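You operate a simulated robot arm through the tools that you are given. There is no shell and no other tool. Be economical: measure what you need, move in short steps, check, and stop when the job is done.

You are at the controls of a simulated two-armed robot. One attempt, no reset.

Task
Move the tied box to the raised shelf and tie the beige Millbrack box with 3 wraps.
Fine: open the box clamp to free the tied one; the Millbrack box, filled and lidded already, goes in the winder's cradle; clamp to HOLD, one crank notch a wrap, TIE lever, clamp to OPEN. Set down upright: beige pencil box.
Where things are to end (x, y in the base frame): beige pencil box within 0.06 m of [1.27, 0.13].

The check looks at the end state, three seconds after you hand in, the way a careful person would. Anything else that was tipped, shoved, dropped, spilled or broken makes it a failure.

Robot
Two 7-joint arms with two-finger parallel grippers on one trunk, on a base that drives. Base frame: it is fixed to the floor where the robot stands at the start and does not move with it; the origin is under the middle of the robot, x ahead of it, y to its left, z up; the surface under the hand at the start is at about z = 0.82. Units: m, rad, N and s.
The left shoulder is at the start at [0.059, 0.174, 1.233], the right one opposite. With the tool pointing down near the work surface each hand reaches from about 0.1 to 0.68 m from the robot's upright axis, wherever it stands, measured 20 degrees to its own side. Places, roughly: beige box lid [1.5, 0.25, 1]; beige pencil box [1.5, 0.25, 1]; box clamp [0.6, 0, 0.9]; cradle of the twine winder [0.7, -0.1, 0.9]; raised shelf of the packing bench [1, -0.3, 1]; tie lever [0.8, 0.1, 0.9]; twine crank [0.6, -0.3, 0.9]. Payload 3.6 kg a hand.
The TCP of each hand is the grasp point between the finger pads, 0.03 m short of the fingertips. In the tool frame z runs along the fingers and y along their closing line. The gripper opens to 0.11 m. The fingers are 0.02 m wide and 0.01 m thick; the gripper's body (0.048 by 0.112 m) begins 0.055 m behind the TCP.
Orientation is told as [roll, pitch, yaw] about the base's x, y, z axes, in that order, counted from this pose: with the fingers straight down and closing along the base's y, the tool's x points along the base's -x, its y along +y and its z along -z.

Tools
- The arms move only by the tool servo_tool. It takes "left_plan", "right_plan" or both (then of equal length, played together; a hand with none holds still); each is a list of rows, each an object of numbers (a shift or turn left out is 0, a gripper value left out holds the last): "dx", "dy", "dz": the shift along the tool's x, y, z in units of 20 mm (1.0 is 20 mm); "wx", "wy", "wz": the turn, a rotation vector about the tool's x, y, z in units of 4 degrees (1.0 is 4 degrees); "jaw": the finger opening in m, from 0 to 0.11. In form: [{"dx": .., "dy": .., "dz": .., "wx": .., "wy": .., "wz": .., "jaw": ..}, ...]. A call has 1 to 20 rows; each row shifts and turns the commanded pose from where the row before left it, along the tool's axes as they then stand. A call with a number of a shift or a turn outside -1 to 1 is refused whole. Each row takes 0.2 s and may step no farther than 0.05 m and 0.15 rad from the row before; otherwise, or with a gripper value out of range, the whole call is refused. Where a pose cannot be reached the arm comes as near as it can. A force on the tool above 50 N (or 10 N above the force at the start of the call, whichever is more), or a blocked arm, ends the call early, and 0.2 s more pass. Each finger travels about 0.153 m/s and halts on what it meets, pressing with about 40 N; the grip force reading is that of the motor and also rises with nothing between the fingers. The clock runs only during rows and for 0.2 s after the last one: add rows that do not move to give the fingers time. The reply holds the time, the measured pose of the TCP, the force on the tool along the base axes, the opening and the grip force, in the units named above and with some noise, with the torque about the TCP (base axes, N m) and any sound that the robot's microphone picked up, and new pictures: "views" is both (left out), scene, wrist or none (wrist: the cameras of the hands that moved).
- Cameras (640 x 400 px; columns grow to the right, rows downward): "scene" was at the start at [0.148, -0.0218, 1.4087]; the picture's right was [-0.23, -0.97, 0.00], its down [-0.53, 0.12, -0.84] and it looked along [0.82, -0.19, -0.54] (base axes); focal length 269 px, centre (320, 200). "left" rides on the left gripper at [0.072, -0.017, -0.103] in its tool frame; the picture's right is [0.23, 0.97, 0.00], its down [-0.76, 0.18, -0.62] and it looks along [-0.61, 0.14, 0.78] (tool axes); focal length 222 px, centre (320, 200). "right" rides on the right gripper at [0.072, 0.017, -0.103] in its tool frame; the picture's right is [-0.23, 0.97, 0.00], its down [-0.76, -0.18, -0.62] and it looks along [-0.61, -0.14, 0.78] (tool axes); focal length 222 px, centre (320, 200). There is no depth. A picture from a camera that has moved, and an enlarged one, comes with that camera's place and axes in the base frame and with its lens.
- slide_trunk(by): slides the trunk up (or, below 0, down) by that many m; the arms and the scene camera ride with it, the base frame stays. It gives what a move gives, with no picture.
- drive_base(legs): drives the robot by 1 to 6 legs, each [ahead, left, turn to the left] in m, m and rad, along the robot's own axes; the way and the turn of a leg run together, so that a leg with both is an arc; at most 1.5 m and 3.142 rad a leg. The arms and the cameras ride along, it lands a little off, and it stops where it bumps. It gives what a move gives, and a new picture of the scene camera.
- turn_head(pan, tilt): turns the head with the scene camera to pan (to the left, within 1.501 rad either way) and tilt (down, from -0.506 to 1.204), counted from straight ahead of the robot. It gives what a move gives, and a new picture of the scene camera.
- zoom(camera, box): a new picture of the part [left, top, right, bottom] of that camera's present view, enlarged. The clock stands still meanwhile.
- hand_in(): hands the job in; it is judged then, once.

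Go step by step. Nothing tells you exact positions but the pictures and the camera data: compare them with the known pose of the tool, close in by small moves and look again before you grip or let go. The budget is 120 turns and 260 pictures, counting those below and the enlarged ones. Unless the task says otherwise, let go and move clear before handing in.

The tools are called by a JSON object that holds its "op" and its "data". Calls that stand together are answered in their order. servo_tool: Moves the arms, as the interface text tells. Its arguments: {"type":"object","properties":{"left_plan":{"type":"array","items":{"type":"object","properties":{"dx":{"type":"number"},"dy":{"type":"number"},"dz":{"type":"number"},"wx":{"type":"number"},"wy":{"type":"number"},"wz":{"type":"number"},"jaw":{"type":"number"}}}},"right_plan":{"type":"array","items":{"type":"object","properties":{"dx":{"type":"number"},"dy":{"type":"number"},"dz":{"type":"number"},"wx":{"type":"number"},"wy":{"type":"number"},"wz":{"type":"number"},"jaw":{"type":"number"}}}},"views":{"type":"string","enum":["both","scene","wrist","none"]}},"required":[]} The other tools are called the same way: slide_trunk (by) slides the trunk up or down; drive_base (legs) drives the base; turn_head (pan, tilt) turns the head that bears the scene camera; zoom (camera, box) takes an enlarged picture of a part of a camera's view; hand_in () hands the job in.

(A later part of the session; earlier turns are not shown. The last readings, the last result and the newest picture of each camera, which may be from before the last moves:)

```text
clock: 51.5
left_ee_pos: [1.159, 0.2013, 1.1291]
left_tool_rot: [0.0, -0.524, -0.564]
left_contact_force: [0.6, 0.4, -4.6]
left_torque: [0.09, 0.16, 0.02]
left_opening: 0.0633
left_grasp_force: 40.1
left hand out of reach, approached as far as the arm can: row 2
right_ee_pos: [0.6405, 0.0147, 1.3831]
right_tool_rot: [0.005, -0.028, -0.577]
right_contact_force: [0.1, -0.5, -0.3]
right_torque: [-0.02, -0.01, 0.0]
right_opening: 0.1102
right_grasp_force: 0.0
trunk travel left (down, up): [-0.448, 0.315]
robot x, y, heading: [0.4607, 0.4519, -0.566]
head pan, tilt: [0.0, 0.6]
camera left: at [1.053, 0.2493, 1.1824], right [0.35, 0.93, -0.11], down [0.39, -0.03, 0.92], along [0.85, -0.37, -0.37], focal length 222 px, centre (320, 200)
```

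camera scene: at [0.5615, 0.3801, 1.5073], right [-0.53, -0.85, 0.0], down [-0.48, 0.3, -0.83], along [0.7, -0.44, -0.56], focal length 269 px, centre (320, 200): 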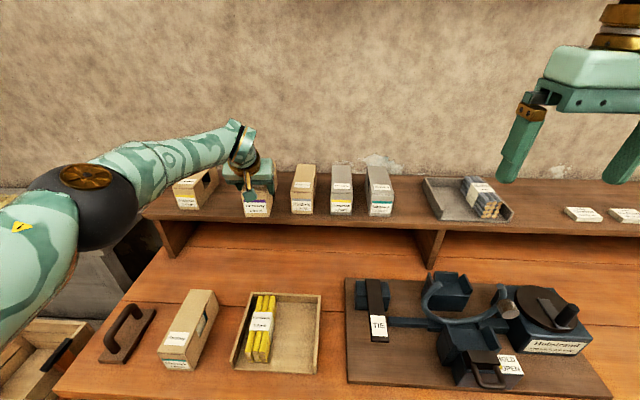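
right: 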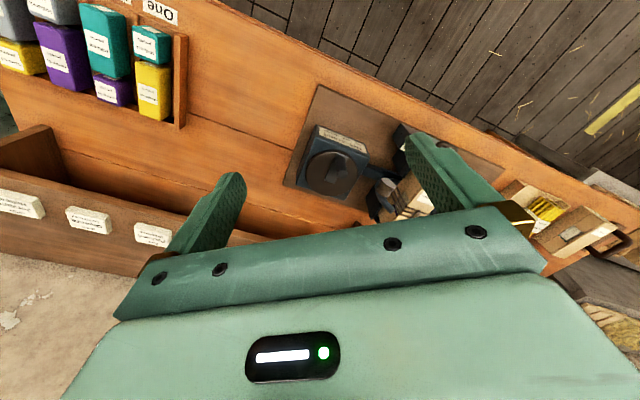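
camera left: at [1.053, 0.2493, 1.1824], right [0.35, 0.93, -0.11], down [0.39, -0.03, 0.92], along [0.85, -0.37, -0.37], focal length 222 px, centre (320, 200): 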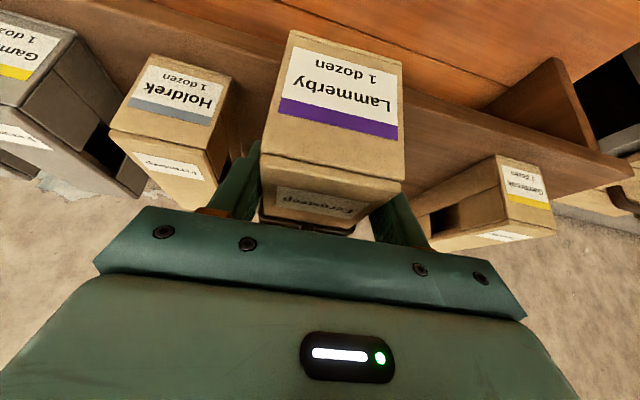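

At the limit here: the box centre is about 0.08 short, but well supported by the shelf (edge about 3 cm behind its front). I'll set it down here and regrip with more tilt. Lowering gently.

{"op": "servo_tool", "data": {"left_plan": [{"dx": 0.125, "dz": 0.2165}, {"dx": 0.125, "dz": 0.2165}, {"dx": 0.125, "dz": 0.2165}, {}], "views": "none"}}

{"op": "zoom", "data": {"camera": "scene", "box": [220, 160, 340, 235]}}

```text
clock: 52.5
left_ee_pos: [1.1595, 0.202, 1.1147]
left_tool_rot: [-0.001, -0.526, -0.563]
left_contact_force: [0.0, -0.8, -4.0]
left_torque: [0.07, 0.13, -0.02]
left_opening: 0.0634
left_grasp_force: 39.9
right_ee_pos: [0.6398, 0.0159, 1.3836]
right_tool_rot: [0.005, -0.03, -0.577]
right_contact_force: [-0.3, 0.3, -0.2]
right_torque: [0.0, 0.04, -0.01]
right_opening: 0.1099
right_grasp_force: 0.1
trunk travel left (down, up): [-0.448, 0.315]
robot x, y, heading: [0.459, 0.4473, -0.566]
head pan, tilt: [0.0, 0.6]
```

```text
5.33 times, centred on (280, 198) of scene
camera zoom: at [0.563, 0.3794, 1.5071], right [-0.53, -0.85, 0.0], down [-0.48, 0.3, -0.82], along [0.7, -0.44, -0.57], focal length 1433 px, centre (533, 213)
```

zoom: 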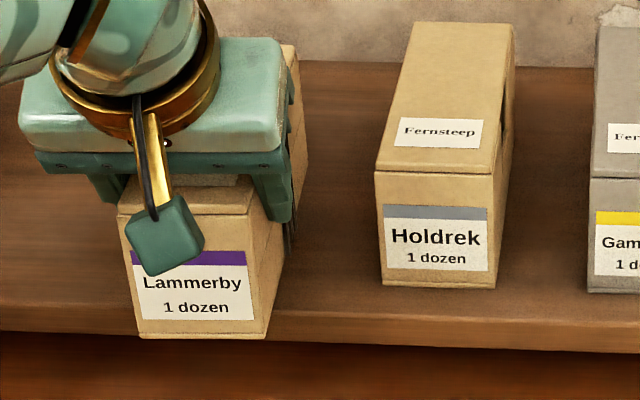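

No contact yet; continue in small steps.

{"op": "servo_tool", "data": {"left_plan": [{"dx": 0.125, "dz": 0.2165}, {"dx": 0.0625, "dz": 0.108}, {}], "views": "none"}}

{"op": "servo_tool", "data": {"left_plan": [{"dx": 0.0625, "dz": 0.108}, {"dx": 0.0625, "dz": 0.108}, {}], "views": "none"}}

```text
clock: 53.3
left_ee_pos: [1.1591, 0.2015, 1.1077]
left_tool_rot: [0.002, -0.524, -0.564]
left_contact_force: [0.6, 0.6, -3.2]
left_torque: [0.08, 0.13, -0.01]
left_opening: 0.0637
left_grasp_force: 39.7
right_ee_pos: [0.6407, 0.0147, 1.3835]
right_tool_rot: [0.005, -0.03, -0.577]
right_contact_force: [0.1, 0.4, 0.4]
right_torque: [-0.05, 0.0, 0.0]
right_opening: 0.1099
right_grasp_force: 0.0
trunk travel left (down, up): [-0.448, 0.315]
robot x, y, heading: [0.4605, 0.4452, -0.565]
head pan, tilt: [0.0, 0.6]
```

```text
clock: 54.1
left_ee_pos: [1.1592, 0.2021, 1.1018]
left_tool_rot: [-0.002, -0.526, -0.563]
left_contact_force: [0.0, 0.2, -4.6]
left_torque: [0.11, 0.15, -0.01]
left_opening: 0.0635
left_grasp_force: 39.9
right_ee_pos: [0.6397, 0.0155, 1.3836]
right_tool_rot: [0.006, -0.029, -0.574]
right_contact_force: [0.6, 0.1, 0.1]
right_torque: [0.0, 0.0, -0.01]
right_opening: 0.1099
right_grasp_force: 0.1
trunk travel left (down, up): [-0.448, 0.315]
robot x, y, heading: [0.4606, 0.4448, -0.564]
head pan, tilt: [0.0, 0.6]
```

{"op": "servo_tool", "data": {"left_plan": [{"dx": 0.0625, "dz": 0.108}, {"dx": 0.0625, "dz": 0.108}, {}], "views": "none"}}

{"op": "servo_tool", "data": {"left_plan": [{"dx": 0.0625, "dz": 0.108}, {"dx": 0.0625, "dz": 0.108}, {}], "views": "none"}}

{"op": "zoom", "data": {"camera": "scene", "box": [220, 160, 340, 235]}}

```text
clock: 54.9
left_ee_pos: [1.1595, 0.2011, 1.0976]
left_tool_rot: [-0.001, -0.524, -0.564]
left_contact_force: [-0.8, 0.3, -3.0]
left_torque: [0.09, 0.13, 0.0]
left_opening: 0.0633
left_grasp_force: 40.4
right_ee_pos: [0.6416, 0.0148, 1.3833]
right_tool_rot: [0.006, -0.029, -0.576]
right_contact_force: [0.7, -0.7, 0.2]
right_torque: [0.02, 0.0, -0.03]
right_opening: 0.11
right_grasp_force: 0.1
trunk travel left (down, up): [-0.448, 0.315]
robot x, y, heading: [0.4606, 0.4432, -0.56]
head pan, tilt: [0.0, 0.6]
```

```text
clock: 55.7
left_ee_pos: [1.1614, 0.2025, 1.0918]
left_tool_rot: [0.0, -0.526, -0.561]
left_contact_force: [-0.2, -0.7, -3.3]
left_torque: [0.02, 0.11, -0.03]
left_opening: 0.0634
left_grasp_force: 40.2
right_ee_pos: [0.6406, 0.0152, 1.3827]
right_tool_rot: [0.006, -0.031, -0.576]
right_contact_force: [-1.2, 0.6, -0.3]
right_torque: [0.05, 0.01, 0.02]
right_opening: 0.11
right_grasp_force: 0.1
trunk travel left (down, up): [-0.448, 0.315]
robot x, y, heading: [0.4606, 0.4448, -0.565]
head pan, tilt: [0.0, 0.6]
```

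```text
5.33 times, centred on (280, 198) of scene
camera zoom: at [0.5629, 0.3794, 1.5072], right [-0.53, -0.85, 0.0], down [-0.48, 0.3, -0.82], along [0.7, -0.44, -0.57], focal length 1433 px, centre (533, 213)
```

zoom: 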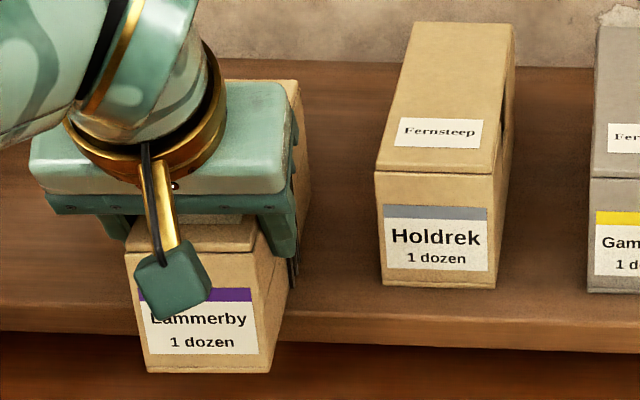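

The shelf turns out to be nearer z = 1.01 with its edge close under the box's centre, so releasing here is unsafe. I raise the box a little and try driving another 0.05 nearer.

{"op": "servo_tool", "data": {"left_plan": [{"dx": -0.5, "dz": -0.866}, {"dx": -0.25, "dz": -0.433}, {}], "views": "none"}}

{"op": "drive_base", "data": {"legs": [[0.04, 0, 0]]}}

```text
clock: 56.5
left_ee_pos: [1.1579, 0.2017, 1.1215]
left_tool_rot: [0.0, -0.527, -0.563]
left_contact_force: [-0.4, 0.1, -3.8]
left_torque: [0.12, 0.14, 0.01]
left_opening: 0.0632
left_grasp_force: 39.9
right_ee_pos: [0.6392, 0.0152, 1.3831]
right_tool_rot: [0.005, -0.03, -0.577]
right_contact_force: [0.3, -0.6, -0.2]
right_torque: [0.0, 0.03, 0.0]
right_opening: 0.11
right_grasp_force: 0.1
trunk travel left (down, up): [-0.448, 0.315]
robot x, y, heading: [0.4603, 0.4443, -0.568]
head pan, tilt: [0.0, 0.6]
```

```text
clock: 57.4
left_ee_pos: [1.1882, 0.1817, 1.1254]
left_tool_rot: [0.0, -0.528, -0.564]
left_contact_force: [-0.1, 0.6, -3.1]
left_torque: [0.08, 0.08, 0.03]
left_opening: 0.0638
left_grasp_force: 40.6
right_ee_pos: [0.6701, -0.0035, 1.385]
right_tool_rot: [0.005, -0.031, -0.577]
right_contact_force: [0.3, 0.4, 0.2]
right_torque: [-0.03, -0.06, 0.02]
right_opening: 0.1102
right_grasp_force: 0.1
trunk travel left (down, up): [-0.448, 0.315]
robot x, y, heading: [0.4936, 0.4295, -0.572]
head pan, tilt: [0.0, 0.6]
camera scene: at [0.5917, 0.3609, 1.5077], right [-0.54, -0.84, 0.0], down [-0.48, 0.3, -0.83], along [0.7, -0.44, -0.56], focal length 269 px, centre (320, 200)
```

scene: 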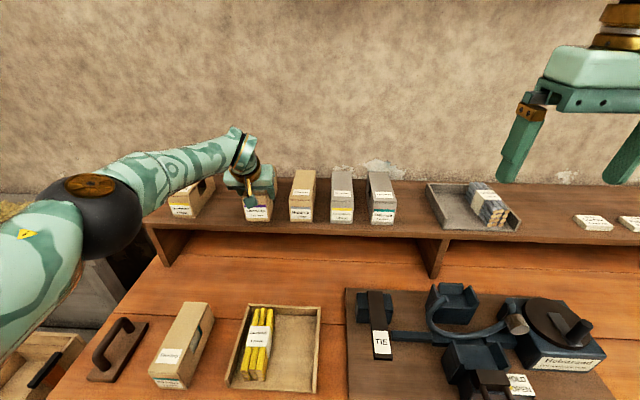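

No bump; the box centre is now within about 5 cm of the mark. One more 0.03.

{"op": "drive_base", "data": {"legs": [[0.03, 0, 0]]}}

{"op": "zoom", "data": {"camera": "scene", "box": [160, 150, 340, 262]}}

```text
clock: 58.2
left_ee_pos: [1.2163, 0.1649, 1.1236]
left_tool_rot: [0.0, -0.526, -0.564]
left_contact_force: [-0.4, 0.2, -3.3]
left_torque: [0.08, 0.15, 0.01]
left_opening: 0.0633
left_grasp_force: 40.2
right_ee_pos: [0.6955, -0.0206, 1.384]
right_tool_rot: [0.005, -0.032, -0.576]
right_contact_force: [-0.3, -0.1, -1.1]
right_torque: [-0.02, 0.02, 0.0]
right_opening: 0.11
right_grasp_force: 0.2
trunk travel left (down, up): [-0.448, 0.315]
robot x, y, heading: [0.52, 0.4148, -0.564]
head pan, tilt: [0.0, 0.6]
camera scene: at [0.6196, 0.3434, 1.5074], right [-0.54, -0.84, 0.0], down [-0.48, 0.3, -0.83], along [0.7, -0.44, -0.56], focal length 269 px, centre (320, 200)
```

scene: 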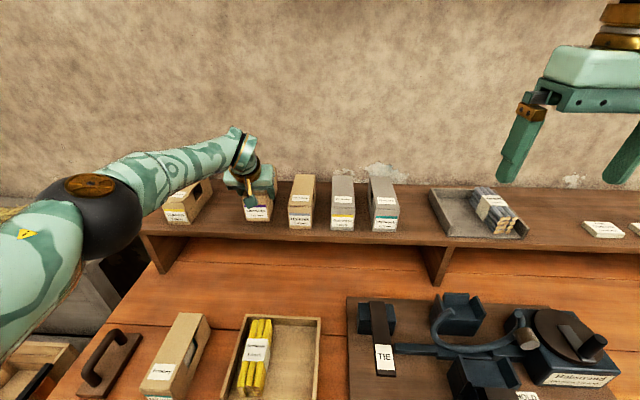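

```text
3.56 times, centred on (250, 206) of scene
camera zoom: at [0.6196, 0.3434, 1.5074], right [-0.54, -0.84, 0.0], down [-0.48, 0.3, -0.83], along [0.7, -0.44, -0.56], focal length 955 px, centre (569, 179)
```

zoom: 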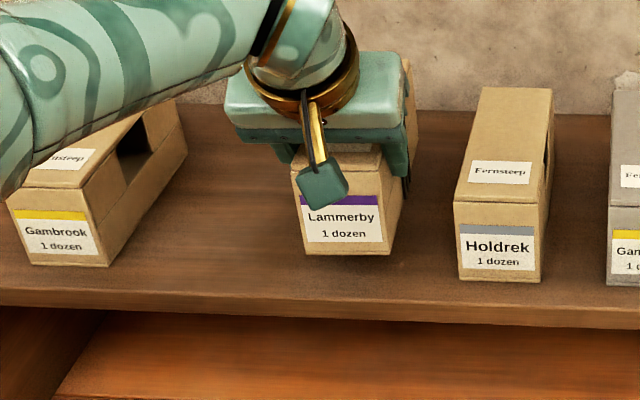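

Box centre is now estimated at (1.258, 0.138). I lower it onto the shelf.

{"op": "servo_tool", "data": {"left_plan": [{"dx": 0.25, "dz": 0.433}, {"dx": 0.25, "dz": 0.433}, {"dx": 0.125, "dz": 0.2165}, {}], "views": "none"}}

{"op": "servo_tool", "data": {"left_plan": [{"dx": 0.0625, "dz": 0.108}, {"dx": 0.0625, "dz": 0.108}, {}], "views": "none"}}

{"op": "zoom", "data": {"camera": "scene", "box": [160, 150, 340, 262]}}

```text
clock: 59.2
left_ee_pos: [1.2143, 0.1642, 1.0975]
left_tool_rot: [0.0, -0.526, -0.564]
left_contact_force: [0.5, 0.9, -3.6]
left_torque: [0.12, 0.16, -0.01]
left_opening: 0.0634
left_grasp_force: 40.1
right_ee_pos: [0.6971, -0.021, 1.3822]
right_tool_rot: [0.004, -0.03, -0.574]
right_contact_force: [-0.2, -0.4, 0.5]
right_torque: [0.01, 0.0, -0.01]
right_opening: 0.11
right_grasp_force: 0.2
trunk travel left (down, up): [-0.448, 0.315]
robot x, y, heading: [0.5179, 0.4104, -0.572]
head pan, tilt: [0.0, 0.6]
```

```text
clock: 60.0
left_ee_pos: [1.2157, 0.1633, 1.0925]
left_tool_rot: [-0.001, -0.526, -0.563]
left_contact_force: [0.1, 1.1, -3.6]
left_torque: [0.06, 0.16, -0.01]
left_opening: 0.0632
left_grasp_force: 39.6
right_ee_pos: [0.698, -0.0208, 1.3833]
right_tool_rot: [0.004, -0.031, -0.576]
right_contact_force: [-0.6, -0.2, -0.5]
right_torque: [0.01, 0.03, 0.03]
right_opening: 0.1101
right_grasp_force: 0.0
trunk travel left (down, up): [-0.448, 0.315]
robot x, y, heading: [0.5209, 0.4107, -0.565]
head pan, tilt: [0.0, 0.6]
```

```text
3.56 times, centred on (250, 206) of scene
camera zoom: at [0.621, 0.3425, 1.5071], right [-0.54, -0.84, 0.0], down [-0.48, 0.3, -0.82], along [0.7, -0.44, -0.57], focal length 955 px, centre (569, 179)
```

zoom: 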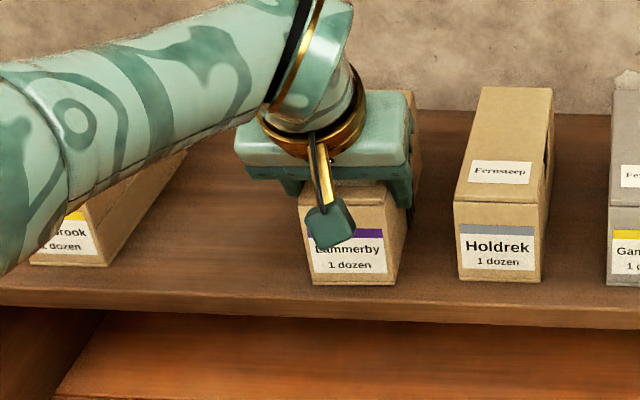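

{"op": "servo_tool", "data": {"left_plan": [{"dx": 0.0625, "dz": 0.108}, {"dx": 0.0625, "dz": 0.108}, {}], "views": "none"}}

{"op": "servo_tool", "data": {"left_plan": [{"dx": 0.0625, "dz": 0.108}, {"dx": 0.0625, "dz": 0.108}, {}], "views": "wrist"}}

{"op": "turn_head", "data": {"pan": 0.35, "tilt": 0.7}}

```text
clock: 60.8
left_ee_pos: [1.2152, 0.1635, 1.0912]
left_tool_rot: [0.0, -0.529, -0.565]
left_contact_force: [4.3, -1.2, 17.4]
left_torque: [0.05, 0.35, 0.0]
left_opening: 0.0634
left_grasp_force: 40.2
right_ee_pos: [0.6947, -0.0187, 1.3851]
right_tool_rot: [0.003, -0.034, -0.575]
right_contact_force: [-0.5, 0.3, -0.4]
right_torque: [0.0, 0.03, 0.0]
right_opening: 0.1099
right_grasp_force: 0.1
trunk travel left (down, up): [-0.448, 0.315]
robot x, y, heading: [0.5229, 0.4076, -0.569]
head pan, tilt: [0.0, 0.6]
```

```text
clock: 61.6
left_ee_pos: [1.2155, 0.1648, 1.0887]
left_tool_rot: [0.0, -0.536, -0.564]
left_contact_force: [6.2, -0.7, 34.4]
left_torque: [-0.1, -0.3, 0.0]
left_opening: 0.0638
left_grasp_force: 40.4
right_ee_pos: [0.6945, -0.0201, 1.3846]
right_tool_rot: [0.008, -0.033, -0.576]
right_contact_force: [-0.2, 0.2, 0.0]
right_torque: [0.05, -0.03, -0.02]
right_opening: 0.1099
right_grasp_force: 0.1
trunk travel left (down, up): [-0.448, 0.315]
robot x, y, heading: [0.5216, 0.4118, -0.567]
head pan, tilt: [0.0, 0.6]
camera left: at [1.109, 0.2126, 1.1413], right [0.36, 0.93, -0.12], down [0.38, -0.03, 0.92], along [0.85, -0.37, -0.36], focal length 222 px, centre (320, 200)
```

left: 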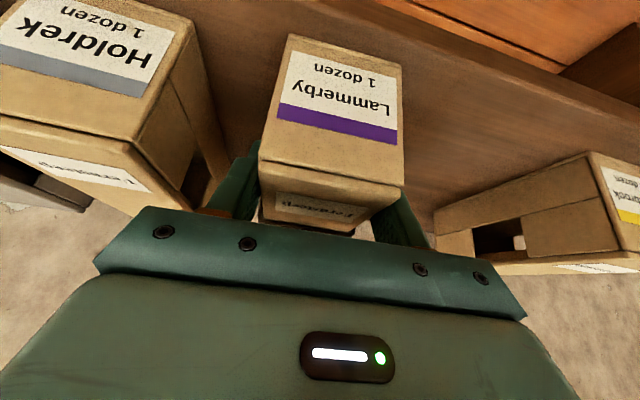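

```text
clock: 62.4
left_ee_pos: [1.2144, 0.1646, 1.0893]
left_tool_rot: [0.001, -0.537, -0.563]
left_contact_force: [6.6, -0.2, 33.2]
left_torque: [-0.19, -0.42, 0.13]
left_opening: 0.0634
left_grasp_force: 40.5
right_ee_pos: [0.6938, -0.0204, 1.3852]
right_tool_rot: [0.005, -0.033, -0.575]
right_contact_force: [0.0, -0.2, 0.1]
right_torque: [-0.01, -0.01, -0.02]
right_opening: 0.1099
right_grasp_force: 0.1
trunk travel left (down, up): [-0.448, 0.315]
robot x, y, heading: [0.5192, 0.4093, -0.565]
head pan, tilt: [0.351, 0.7]
camera scene: at [0.6254, 0.3735, 1.499], right [-0.21, -0.98, 0.0], down [-0.63, 0.14, -0.77], along [0.75, -0.16, -0.64], focal length 269 px, centre (320, 200)
```

scene: 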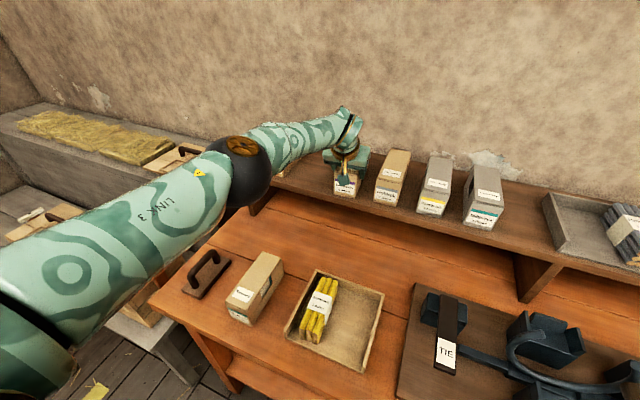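

Contact felt; the box stands on the shelf. I ease off, open and retreat along the fingers.

{"op": "servo_tool", "data": {"left_plan": [{"dx": -0.12, "dz": -0.2}, {}, {"jaw": 0.085}, {"jaw": 0.085}, {}, {"dz": -0.5}, {"dz": -0.5}, {"dz": -1}, {"dz": -1}, {"dz": -1}, {"dz": -1}, {"dz": -1}, {"dz": -1}, {}], "views": "both"}}

{"op": "zoom", "data": {"camera": "scene", "box": [260, 110, 540, 285]}}

```text
clock: 65.4
left_ee_pos: [1.1579, 0.2006, 1.2109]
left_tool_rot: [0.0, -0.526, -0.563]
left_contact_force: [-0.5, 0.2, -0.3]
left_torque: [0.02, 0.01, -0.02]
left_opening: 0.0848
left_grasp_force: 0.1
right_ee_pos: [0.6972, -0.0218, 1.3837]
right_tool_rot: [0.004, -0.032, -0.577]
right_contact_force: [0.7, -0.2, 0.4]
right_torque: [0.01, 0.0, 0.0]
right_opening: 0.1101
right_grasp_force: 0.0
trunk travel left (down, up): [-0.448, 0.315]
robot x, y, heading: [0.5182, 0.4104, -0.561]
head pan, tilt: [0.351, 0.7]
camera scene: at [0.6292, 0.3718, 1.4985], right [-0.21, -0.98, 0.0], down [-0.63, 0.14, -0.76], along [0.75, -0.16, -0.64], focal length 269 px, centre (320, 200)
camera left: at [1.051, 0.2498, 1.2623], right [0.35, 0.93, -0.11], down [0.39, -0.03, 0.92], along [0.85, -0.37, -0.37], focal length 222 px, centre (320, 200)
```

scene: 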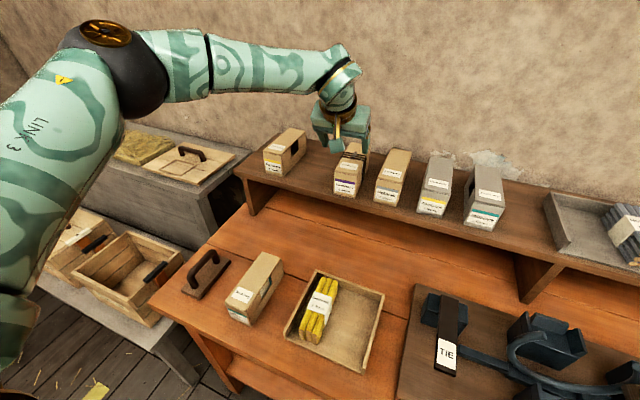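
left: 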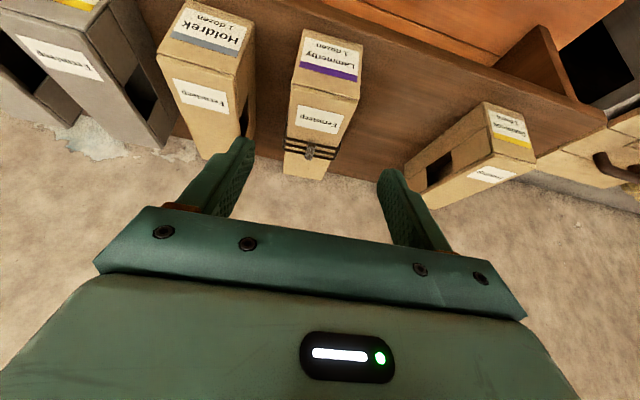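

```text
2.29 times, centred on (400, 198) of scene
camera zoom: at [0.6292, 0.3718, 1.4985], right [-0.21, -0.98, 0.0], down [-0.63, 0.14, -0.76], along [0.75, -0.16, -0.64], focal length 614 px, centre (137, 206)
```

zoom: 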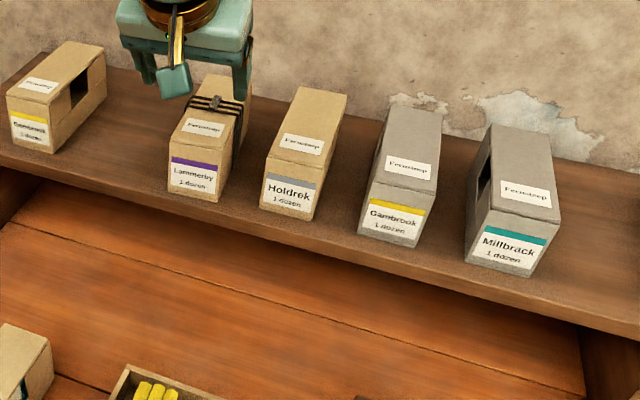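

The tied box stands in the row, estimated centre (1.268, 0.134). Next the Millbrack box: I back the base off, strafe left, and lower the trunk again.

{"op": "drive_base", "data": {"legs": [[-0.15, 0, 0], [0, 0.15, 0]]}}

{"op": "slide_trunk", "data": {"by": -0.1}}

{"op": "turn_head", "data": {"pan": 0.2, "tilt": 0.85}}

```text
clock: 67.8
left_ee_pos: [1.1118, 0.4108, 1.2089]
left_tool_rot: [0.0, -0.526, -0.563]
left_contact_force: [0.5, -0.1, -0.7]
left_torque: [-0.02, 0.0, 0.01]
left_opening: 0.085
left_grasp_force: 0.0
right_ee_pos: [0.6542, 0.1874, 1.3841]
right_tool_rot: [0.004, -0.031, -0.575]
right_contact_force: [0.4, 0.4, 0.0]
right_torque: [0.0, 0.0, 0.0]
right_opening: 0.11
right_grasp_force: 0.1
trunk travel left (down, up): [-0.448, 0.315]
robot x, y, heading: [0.4742, 0.6193, -0.563]
head pan, tilt: [0.351, 0.7]
camera scene: at [0.585, 0.5807, 1.4985], right [-0.21, -0.98, 0.0], down [-0.63, 0.14, -0.76], along [0.75, -0.16, -0.64], focal length 269 px, centre (320, 200)
```

scene: 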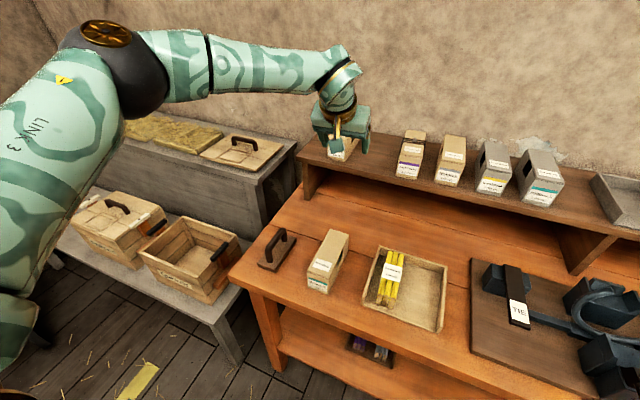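

```text
clock: 69.1
left_ee_pos: [1.1121, 0.4109, 1.1089]
left_tool_rot: [-0.002, -0.528, -0.564]
left_contact_force: [0.4, 0.0, 0.3]
left_torque: [0.0, -0.02, 0.01]
left_opening: 0.0853
left_grasp_force: 0.0
right_ee_pos: [0.6524, 0.188, 1.2849]
right_tool_rot: [0.008, -0.03, -0.576]
right_contact_force: [-0.2, -0.3, 0.2]
right_torque: [-0.02, -0.01, 0.02]
right_opening: 0.11
right_grasp_force: 0.0
trunk travel left (down, up): [-0.348, 0.415]
robot x, y, heading: [0.4721, 0.6171, -0.567]
head pan, tilt: [0.351, 0.7]
```

```text
clock: 69.8
left_ee_pos: [1.1129, 0.4109, 1.1087]
left_tool_rot: [0.0, -0.526, -0.563]
left_contact_force: [0.4, -0.5, -0.3]
left_torque: [0.02, 0.0, 0.02]
left_opening: 0.085
left_grasp_force: 0.1
right_ee_pos: [0.6531, 0.1876, 1.2845]
right_tool_rot: [0.006, -0.032, -0.577]
right_contact_force: [-0.1, -0.2, -0.2]
right_torque: [0.01, 0.02, 0.0]
right_opening: 0.11
right_grasp_force: 0.1
trunk travel left (down, up): [-0.348, 0.415]
robot x, y, heading: [0.4725, 0.6198, -0.567]
head pan, tilt: [0.201, 0.85]
camera scene: at [0.5983, 0.556, 1.3854], right [-0.36, -0.93, 0.0], down [-0.7, 0.27, -0.66], along [0.62, -0.23, -0.75], focal length 269 px, centre (320, 200)
```

scene: 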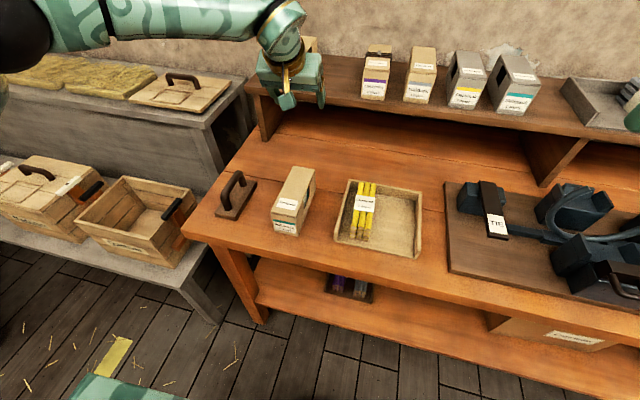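

I measure the Millbrack box from here.

{"op": "zoom", "data": {"camera": "scene", "box": [200, 130, 440, 280]}}

{"op": "zoom", "data": {"camera": "left", "box": [0, 0, 640, 400]}}

```text
2.67 times, centred on (320, 205) of scene
camera zoom: at [0.5983, 0.556, 1.3854], right [-0.36, -0.93, 0.0], down [-0.7, 0.27, -0.66], along [0.62, -0.23, -0.75], focal length 716 px, centre (320, 187)
```

zoom: 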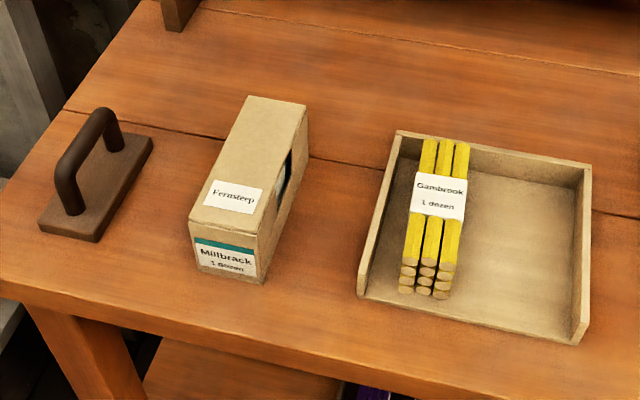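

```text
1.00 times, centred on (320, 200) of left (not enlarged: the box is as wide or as high as the picture)
camera zoom: at [1.0067, 0.4587, 1.1622], right [0.35, 0.93, -0.11], down [0.39, -0.03, 0.92], along [0.85, -0.37, -0.37], focal length 222 px, centre (320, 200)
```

zoom: 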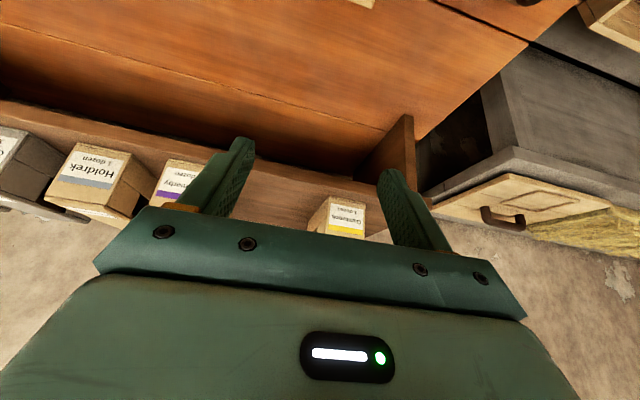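

Millbrack's centre is at about (1.062, 0.452), top z about 0.89. I move the hand above its front part.

{"op": "servo_tool", "data": {"left_plan": [{"dx": 0.967, "dz": 0.4, "dy": 0.05}, {"dx": 0.967, "dz": 0.4, "dy": 0.05}, {"dx": 0.967, "dz": 0.4, "dy": 0.05}, {"dx": 0.967, "dz": 0.4, "dy": 0.05}, {"dx": 0.967, "dz": 0.4, "dy": 0.05}, {"dx": 0.967, "dz": 0.4, "dy": 0.05}, {"dx": 0.967, "dz": 0.4, "dy": 0.05}, {"dx": 0.967, "dz": 0.4, "dy": 0.05}, {"dx": 0.967, "dz": 0.4, "dy": 0.05}, {}], "views": "wrist"}}

{"op": "zoom", "data": {"camera": "left", "box": [180, 40, 480, 227]}}

```text
clock: 72.0
left_ee_pos: [1.0201, 0.4781, 0.9591]
left_tool_rot: [0.001, -0.525, -0.565]
left_contact_force: [-0.2, 0.2, 0.6]
left_torque: [0.0, 0.0, 0.03]
left_opening: 0.0851
left_grasp_force: 0.0
right_ee_pos: [0.6533, 0.1872, 1.285]
right_tool_rot: [0.007, -0.031, -0.576]
right_contact_force: [-0.5, 0.2, -0.8]
right_torque: [-0.01, -0.01, 0.02]
right_opening: 0.1101
right_grasp_force: 0.0
trunk travel left (down, up): [-0.348, 0.415]
robot x, y, heading: [0.473, 0.6211, -0.567]
head pan, tilt: [0.201, 0.85]
camera left: at [0.9139, 0.5265, 1.0123], right [0.35, 0.93, -0.11], down [0.39, -0.03, 0.92], along [0.85, -0.37, -0.37], focal length 222 px, centre (320, 200)
```

left: 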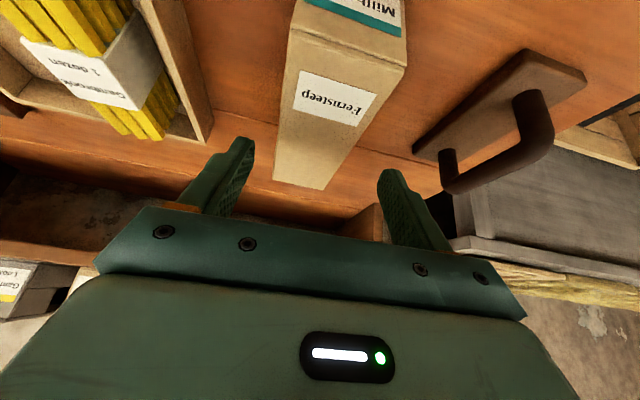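

```text
2.13 times, centred on (330, 134) of left
camera zoom: at [0.9139, 0.5265, 1.0123], right [0.35, 0.93, -0.11], down [0.39, -0.03, 0.92], along [0.85, -0.37, -0.37], focal length 474 px, centre (299, 342)
```

zoom: 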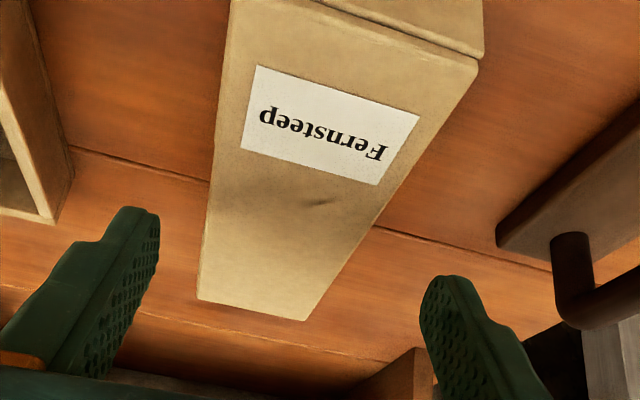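

Consistent: heading about −0.605, top 0.892. I turn the tool slightly to match, descend and grip just ahead of the window.

{"op": "servo_tool", "data": {"left_plan": [{"wx": 0.258, "wz": 0.447, "dx": -0.16, "dz": 0.09}, {"dx": 0.4625, "dz": 0.8}, {"dx": 0.4625, "dz": 0.8}, {"dx": 0.4625, "dz": 0.8}, {"dx": 0.4625, "dz": 0.8}, {}, {"jaw": 0.05}, {"jaw": 0.05}, {"jaw": 0.05}], "views": "both"}}

```text
clock: 74.0
left_ee_pos: [1.0255, 0.4769, 0.8858]
left_tool_rot: [0.001, -0.525, -0.601]
left_contact_force: [-0.3, -0.9, -0.7]
left_torque: [-0.36, -0.11, -0.17]
left_opening: 0.0636
left_grasp_force: 40.3
right_ee_pos: [0.6527, 0.1868, 1.2842]
right_tool_rot: [0.006, -0.031, -0.578]
right_contact_force: [0.7, 0.5, -0.3]
right_torque: [0.02, 0.05, -0.03]
right_opening: 0.1101
right_grasp_force: 0.1
trunk travel left (down, up): [-0.348, 0.415]
robot x, y, heading: [0.4729, 0.6165, -0.569]
head pan, tilt: [0.201, 0.85]
camera scene: at [0.598, 0.5559, 1.3853], right [-0.36, -0.93, 0.0], down [-0.7, 0.27, -0.66], along [0.62, -0.23, -0.75], focal length 269 px, centre (320, 200)
camera left: at [0.9201, 0.529, 0.9389], right [0.39, 0.91, -0.11], down [0.39, -0.05, 0.92], along [0.84, -0.4, -0.37], focal length 222 px, centre (320, 200)
```

scene: 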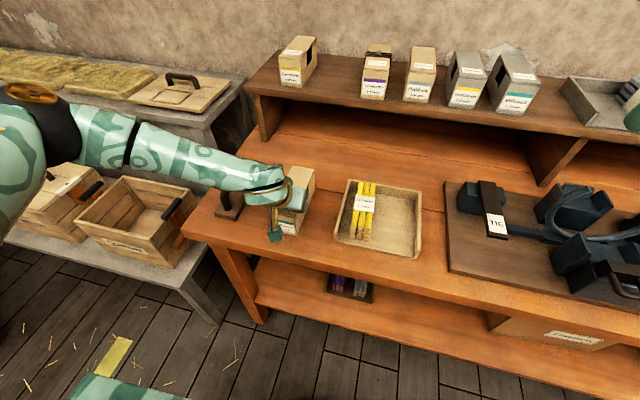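
left: 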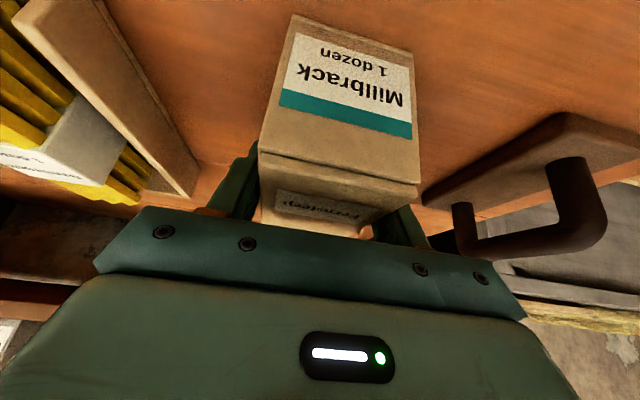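

Gripped. I lift it well up; then strafe right 0.665 m to bring it over the cradle.

{"op": "servo_tool", "data": {"left_plan": [{"dx": -0.25, "dz": -0.433}, {"dx": -0.5, "dz": -0.866}, {"dx": -0.5, "dz": -0.866}, {"dx": -0.5, "dz": -0.866}, {"dx": -0.5, "dz": -0.866}, {"dx": -0.5, "dz": -0.866}, {"dx": -0.5, "dz": -0.866}, {"dx": -0.5, "dz": -0.866}, {"dx": -0.5, "dz": -0.866}, {"dx": -0.5, "dz": -0.866}, {"dx": -0.5, "dz": -0.866}, {"dx": -0.5, "dz": -0.866}, {"dx": -0.5, "dz": -0.866}, {}], "views": "both"}}

{"op": "drive_base", "data": {"legs": [[0, -0.665, 0]]}}

{"op": "turn_head", "data": {"pan": 0.1, "tilt": 0.85}}

{"op": "zoom", "data": {"camera": "scene", "box": [160, 110, 400, 290]}}

```text
clock: 77.0
left_ee_pos: [1.0256, 0.4748, 1.1358]
left_tool_rot: [0.001, -0.525, -0.599]
left_contact_force: [0.0, 0.4, -3.4]
left_torque: [0.06, 0.12, 0.03]
left_opening: 0.0637
left_grasp_force: 39.8
right_ee_pos: [0.6538, 0.1872, 1.283]
right_tool_rot: [0.004, -0.032, -0.576]
right_contact_force: [1.0, -0.4, 0.4]
right_torque: [0.0, -0.01, -0.01]
right_opening: 0.11
right_grasp_force: 0.0
trunk travel left (down, up): [-0.348, 0.415]
robot x, y, heading: [0.4748, 0.6187, -0.568]
head pan, tilt: [0.201, 0.85]
camera scene: at [0.5987, 0.5559, 1.3852], right [-0.36, -0.93, 0.0], down [-0.7, 0.27, -0.66], along [0.62, -0.23, -0.75], focal length 269 px, centre (320, 200)
camera left: at [0.9208, 0.5281, 1.1892], right [0.39, 0.91, -0.11], down [0.39, -0.05, 0.92], along [0.84, -0.4, -0.37], focal length 222 px, centre (320, 200)
```

scene: 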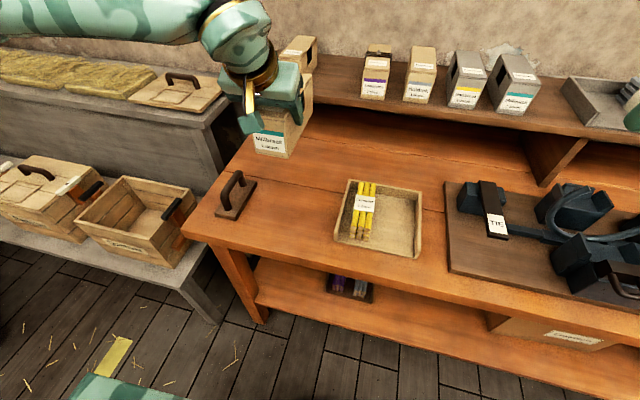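
left: 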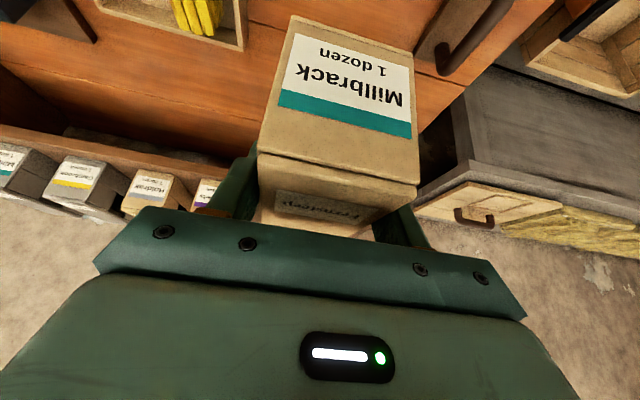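

```text
clock: 80.7
left_ee_pos: [0.6665, -0.0896, 1.1351]
left_tool_rot: [-0.001, -0.525, -0.602]
left_contact_force: [-0.2, 0.7, -4.0]
left_torque: [0.1, 0.12, -0.03]
left_opening: 0.0635
left_grasp_force: 40.0
right_ee_pos: [0.2946, -0.3772, 1.2834]
right_tool_rot: [0.004, -0.032, -0.576]
right_contact_force: [0.9, -0.4, 0.3]
right_torque: [-0.02, -0.04, -0.01]
right_opening: 0.1101
right_grasp_force: 0.0
trunk travel left (down, up): [-0.348, 0.415]
robot x, y, heading: [0.1154, 0.0536, -0.562]
head pan, tilt: [0.201, 0.85]
camera scene: at [0.24, -0.0082, 1.3853], right [-0.36, -0.93, 0.0], down [-0.7, 0.27, -0.66], along [0.62, -0.24, -0.75], focal length 269 px, centre (320, 200)
```

scene: 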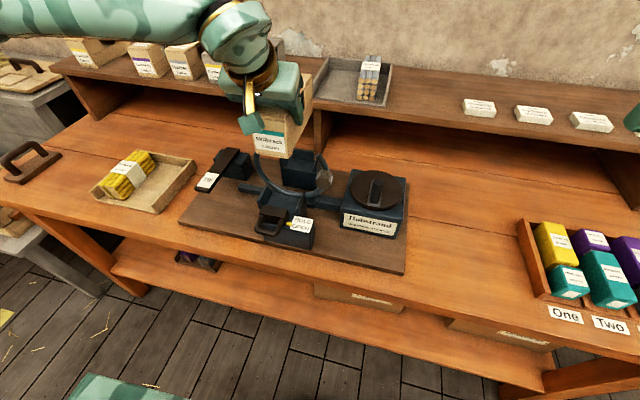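

```text
clock: 81.4
left_ee_pos: [0.6676, -0.088, 1.1361]
left_tool_rot: [0.0, -0.526, -0.603]
left_contact_force: [-0.6, 0.3, -3.1]
left_torque: [0.05, 0.11, 0.01]
left_opening: 0.0634
left_grasp_force: 39.7
right_ee_pos: [0.2947, -0.3766, 1.2837]
right_tool_rot: [0.005, -0.031, -0.578]
right_contact_force: [0.2, -0.2, -0.4]
right_torque: [-0.01, -0.01, 0.02]
right_opening: 0.1099
right_grasp_force: 0.1
trunk travel left (down, up): [-0.348, 0.415]
robot x, y, heading: [0.1165, 0.0496, -0.569]
head pan, tilt: [0.099, 0.85]
camera scene: at [0.2371, -0.015, 1.3853], right [-0.45, -0.89, 0.0], down [-0.67, 0.34, -0.66], along [0.59, -0.3, -0.75], focal length 269 px, centre (320, 200)
```

scene: 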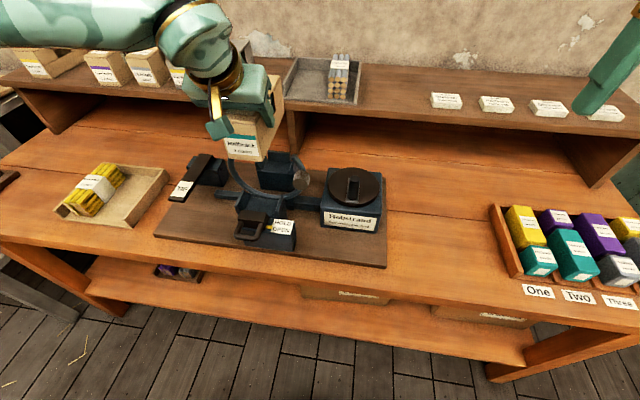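

```text
2.22 times, centred on (280, 200) of scene
camera zoom: at [0.2371, -0.015, 1.3853], right [-0.45, -0.89, 0.0], down [-0.67, 0.34, -0.66], along [0.59, -0.3, -0.75], focal length 597 px, centre (409, 200)
```

zoom: 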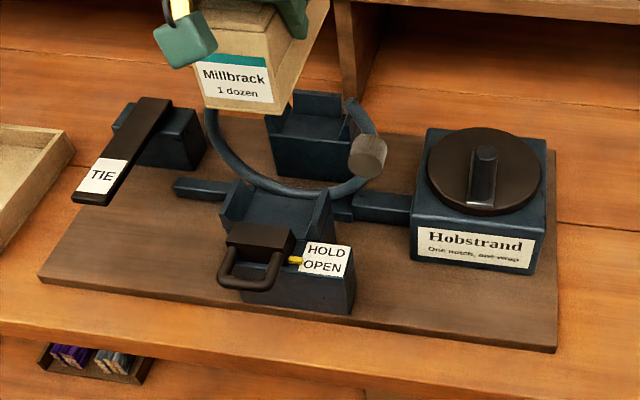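

I am over the cradle within about 1 cm. I correct and lower to just above it, then look.

{"op": "servo_tool", "data": {"left_plan": [{"dx": -0.42, "dz": 0.24, "dy": 0.21}, {"dx": 0.469, "dz": 0.8125}, {"dx": 0.469, "dz": 0.8125}, {"dx": 0.469, "dz": 0.8125}, {"dx": 0.469, "dz": 0.8125}, {}], "views": "wrist"}}

{"op": "zoom", "data": {"camera": "scene", "box": [190, 120, 350, 250]}}

```text
clock: 82.8
left_ee_pos: [0.6778, -0.0902, 1.0615]
left_tool_rot: [0.001, -0.525, -0.602]
left_contact_force: [0.2, -0.3, -4.0]
left_torque: [0.09, 0.13, -0.03]
left_opening: 0.0636
left_grasp_force: 40.0
right_ee_pos: [0.2938, -0.3768, 1.2836]
right_tool_rot: [0.005, -0.031, -0.577]
right_contact_force: [-0.4, -0.3, 0.1]
right_torque: [0.01, 0.0, -0.03]
right_opening: 0.11
right_grasp_force: 0.1
trunk travel left (down, up): [-0.348, 0.415]
robot x, y, heading: [0.1128, 0.0554, -0.567]
head pan, tilt: [0.099, 0.85]
camera left: at [0.5732, -0.0378, 1.115], right [0.39, 0.91, -0.11], down [0.39, -0.05, 0.92], along [0.84, -0.4, -0.37], focal length 222 px, centre (320, 200)
```

left: 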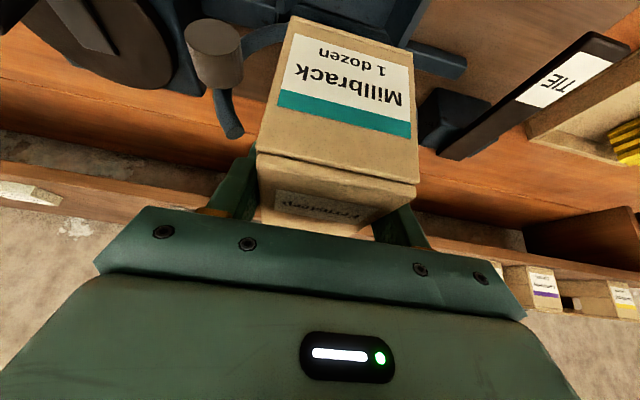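

```text
3.08 times, centred on (270, 185) of scene
camera zoom: at [0.2369, -0.015, 1.3853], right [-0.45, -0.89, 0.0], down [-0.67, 0.34, -0.66], along [0.59, -0.3, -0.75], focal length 827 px, centre (474, 246)
```

zoom: 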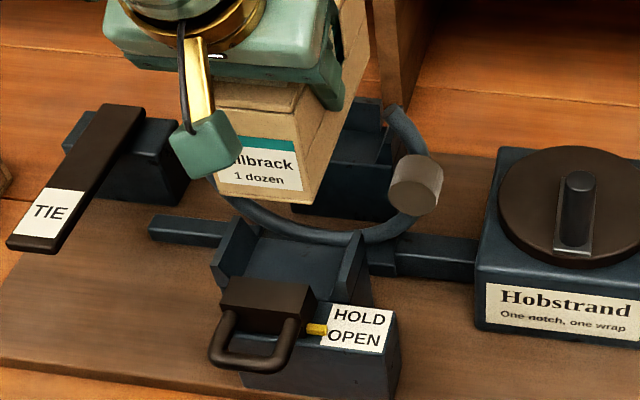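

Looks aligned. Lower 4 cm and look again.

{"op": "servo_tool", "data": {"left_plan": [{"dx": 0.25, "dz": 0.433}, {"dx": 0.25, "dz": 0.433}, {"dx": 0.25, "dz": 0.433}, {"dx": 0.25, "dz": 0.433}, {}], "views": "wrist"}}

{"op": "zoom", "data": {"camera": "scene", "box": [190, 120, 350, 250]}}

```text
clock: 84.0
left_ee_pos: [0.6762, -0.0918, 1.021]
left_tool_rot: [0.001, -0.527, -0.602]
left_contact_force: [-0.2, 0.7, -3.4]
left_torque: [0.08, 0.1, 0.01]
left_opening: 0.0638
left_grasp_force: 40.0
right_ee_pos: [0.2936, -0.3776, 1.2839]
right_tool_rot: [0.005, -0.03, -0.578]
right_contact_force: [0.7, 0.2, -0.4]
right_torque: [-0.01, 0.03, -0.01]
right_opening: 0.11
right_grasp_force: 0.2
trunk travel left (down, up): [-0.348, 0.415]
robot x, y, heading: [0.1152, 0.0549, -0.566]
head pan, tilt: [0.099, 0.85]
camera left: at [0.5726, -0.0387, 1.0744], right [0.39, 0.91, -0.11], down [0.39, -0.05, 0.92], along [0.84, -0.4, -0.37], focal length 222 px, centre (320, 200)
```

left: 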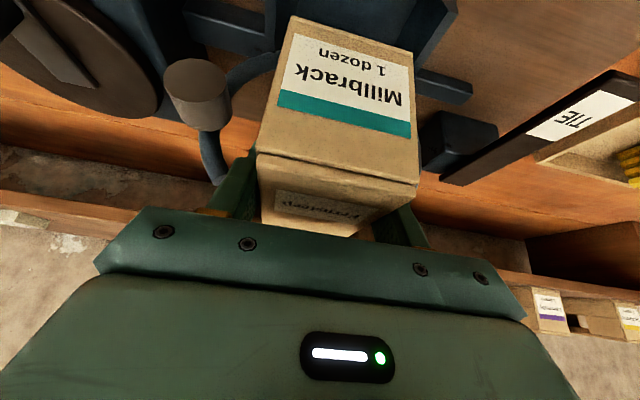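

```text
3.08 times, centred on (270, 185) of scene
camera zoom: at [0.237, -0.015, 1.3853], right [-0.45, -0.89, 0.0], down [-0.67, 0.34, -0.66], along [0.59, -0.3, -0.75], focal length 827 px, centre (474, 246)
```

zoom: 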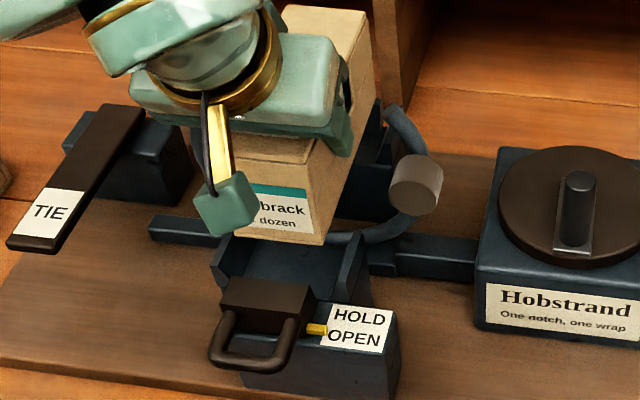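

{"op": "servo_tool", "data": {"left_plan": [{"dx": 0.25, "dz": 0.433, "dy": -0.1}, {"dx": 0.25, "dz": 0.433}, {}], "views": "none"}}

{"op": "zoom", "data": {"camera": "scene", "box": [210, 140, 310, 250]}}

{"op": "zoom", "data": {"camera": "left", "box": [180, 0, 500, 200]}}

```text
clock: 84.8
left_ee_pos: [0.6752, -0.0916, 1.001]
left_tool_rot: [-0.002, -0.526, -0.603]
left_contact_force: [-0.3, 0.0, -3.0]
left_torque: [0.08, 0.12, 0.0]
left_opening: 0.0636
left_grasp_force: 40.0
right_ee_pos: [0.2949, -0.3783, 1.2832]
right_tool_rot: [0.004, -0.033, -0.578]
right_contact_force: [0.1, 0.4, 0.1]
right_torque: [0.0, 0.03, 0.03]
right_opening: 0.11
right_grasp_force: 0.1
trunk travel left (down, up): [-0.348, 0.415]
robot x, y, heading: [0.1167, 0.0527, -0.567]
head pan, tilt: [0.099, 0.85]
```

```text
3.64 times, centred on (260, 195) of scene
camera zoom: at [0.237, -0.0151, 1.3853], right [-0.45, -0.89, 0.0], down [-0.67, 0.34, -0.66], along [0.59, -0.3, -0.75], focal length 977 px, centre (538, 218)
```

zoom: 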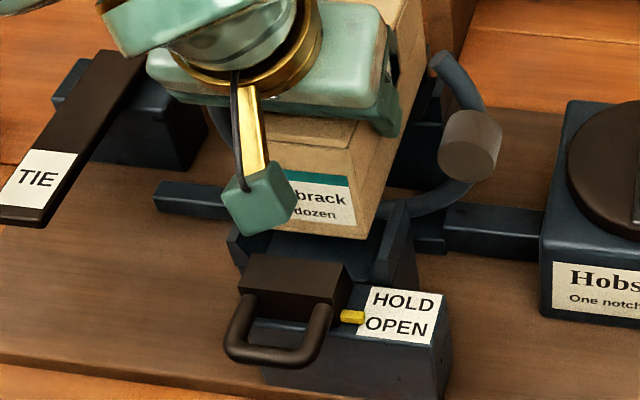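

```text
2.00 times, centred on (340, 100) of left
camera zoom: at [0.5716, -0.04, 1.0546], right [0.39, 0.91, -0.11], down [0.39, -0.05, 0.92], along [0.84, -0.4, -0.37], focal length 444 px, centre (280, 400)
```

zoom: 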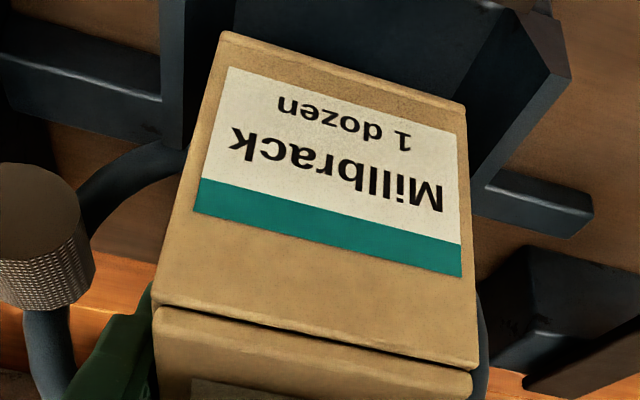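

The gap to the left plate is larger than to the right one; I shift 4 mm left and lower further in small steps.

{"op": "servo_tool", "data": {"left_plan": [{"dy": 0.2}, {"dx": 0.125, "dz": 0.2165}, {}], "views": "none"}}

{"op": "servo_tool", "data": {"left_plan": [{"dx": 0.125, "dz": 0.2165}, {}], "views": "none"}}

{"op": "zoom", "data": {"camera": "left", "box": [180, 0, 500, 200]}}

```text
clock: 85.6
left_ee_pos: [0.6779, -0.0899, 0.9967]
left_tool_rot: [-0.001, -0.524, -0.601]
left_contact_force: [0.3, 0.3, -4.1]
left_torque: [0.09, 0.12, 0.0]
left_opening: 0.0634
left_grasp_force: 39.6
right_ee_pos: [0.2941, -0.3772, 1.2837]
right_tool_rot: [0.006, -0.031, -0.577]
right_contact_force: [0.6, 0.3, 0.2]
right_torque: [-0.03, 0.01, 0.05]
right_opening: 0.11
right_grasp_force: 0.0
trunk travel left (down, up): [-0.348, 0.415]
robot x, y, heading: [0.1131, 0.0541, -0.571]
head pan, tilt: [0.099, 0.85]
```

```text
clock: 86.2
left_ee_pos: [0.6787, -0.0894, 0.9913]
left_tool_rot: [0.0, -0.524, -0.602]
left_contact_force: [-0.1, 0.7, -3.8]
left_torque: [0.08, 0.12, 0.01]
left_opening: 0.0637
left_grasp_force: 39.8
right_ee_pos: [0.2947, -0.376, 1.2824]
right_tool_rot: [0.005, -0.031, -0.577]
right_contact_force: [0.0, -0.2, -0.2]
right_torque: [-0.01, -0.02, 0.03]
right_opening: 0.1101
right_grasp_force: 0.0
trunk travel left (down, up): [-0.348, 0.415]
robot x, y, heading: [0.1159, 0.0522, -0.57]
head pan, tilt: [0.099, 0.85]
```

```text
2.00 times, centred on (340, 100) of left
camera zoom: at [0.574, -0.0369, 1.0445], right [0.39, 0.91, -0.11], down [0.39, -0.05, 0.92], along [0.84, -0.4, -0.37], focal length 444 px, centre (280, 400)
```

zoom: 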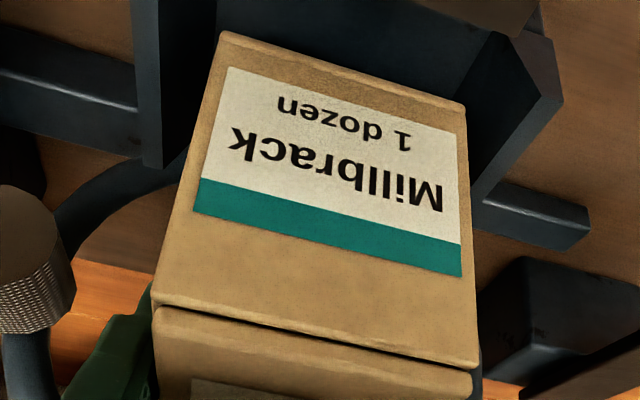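

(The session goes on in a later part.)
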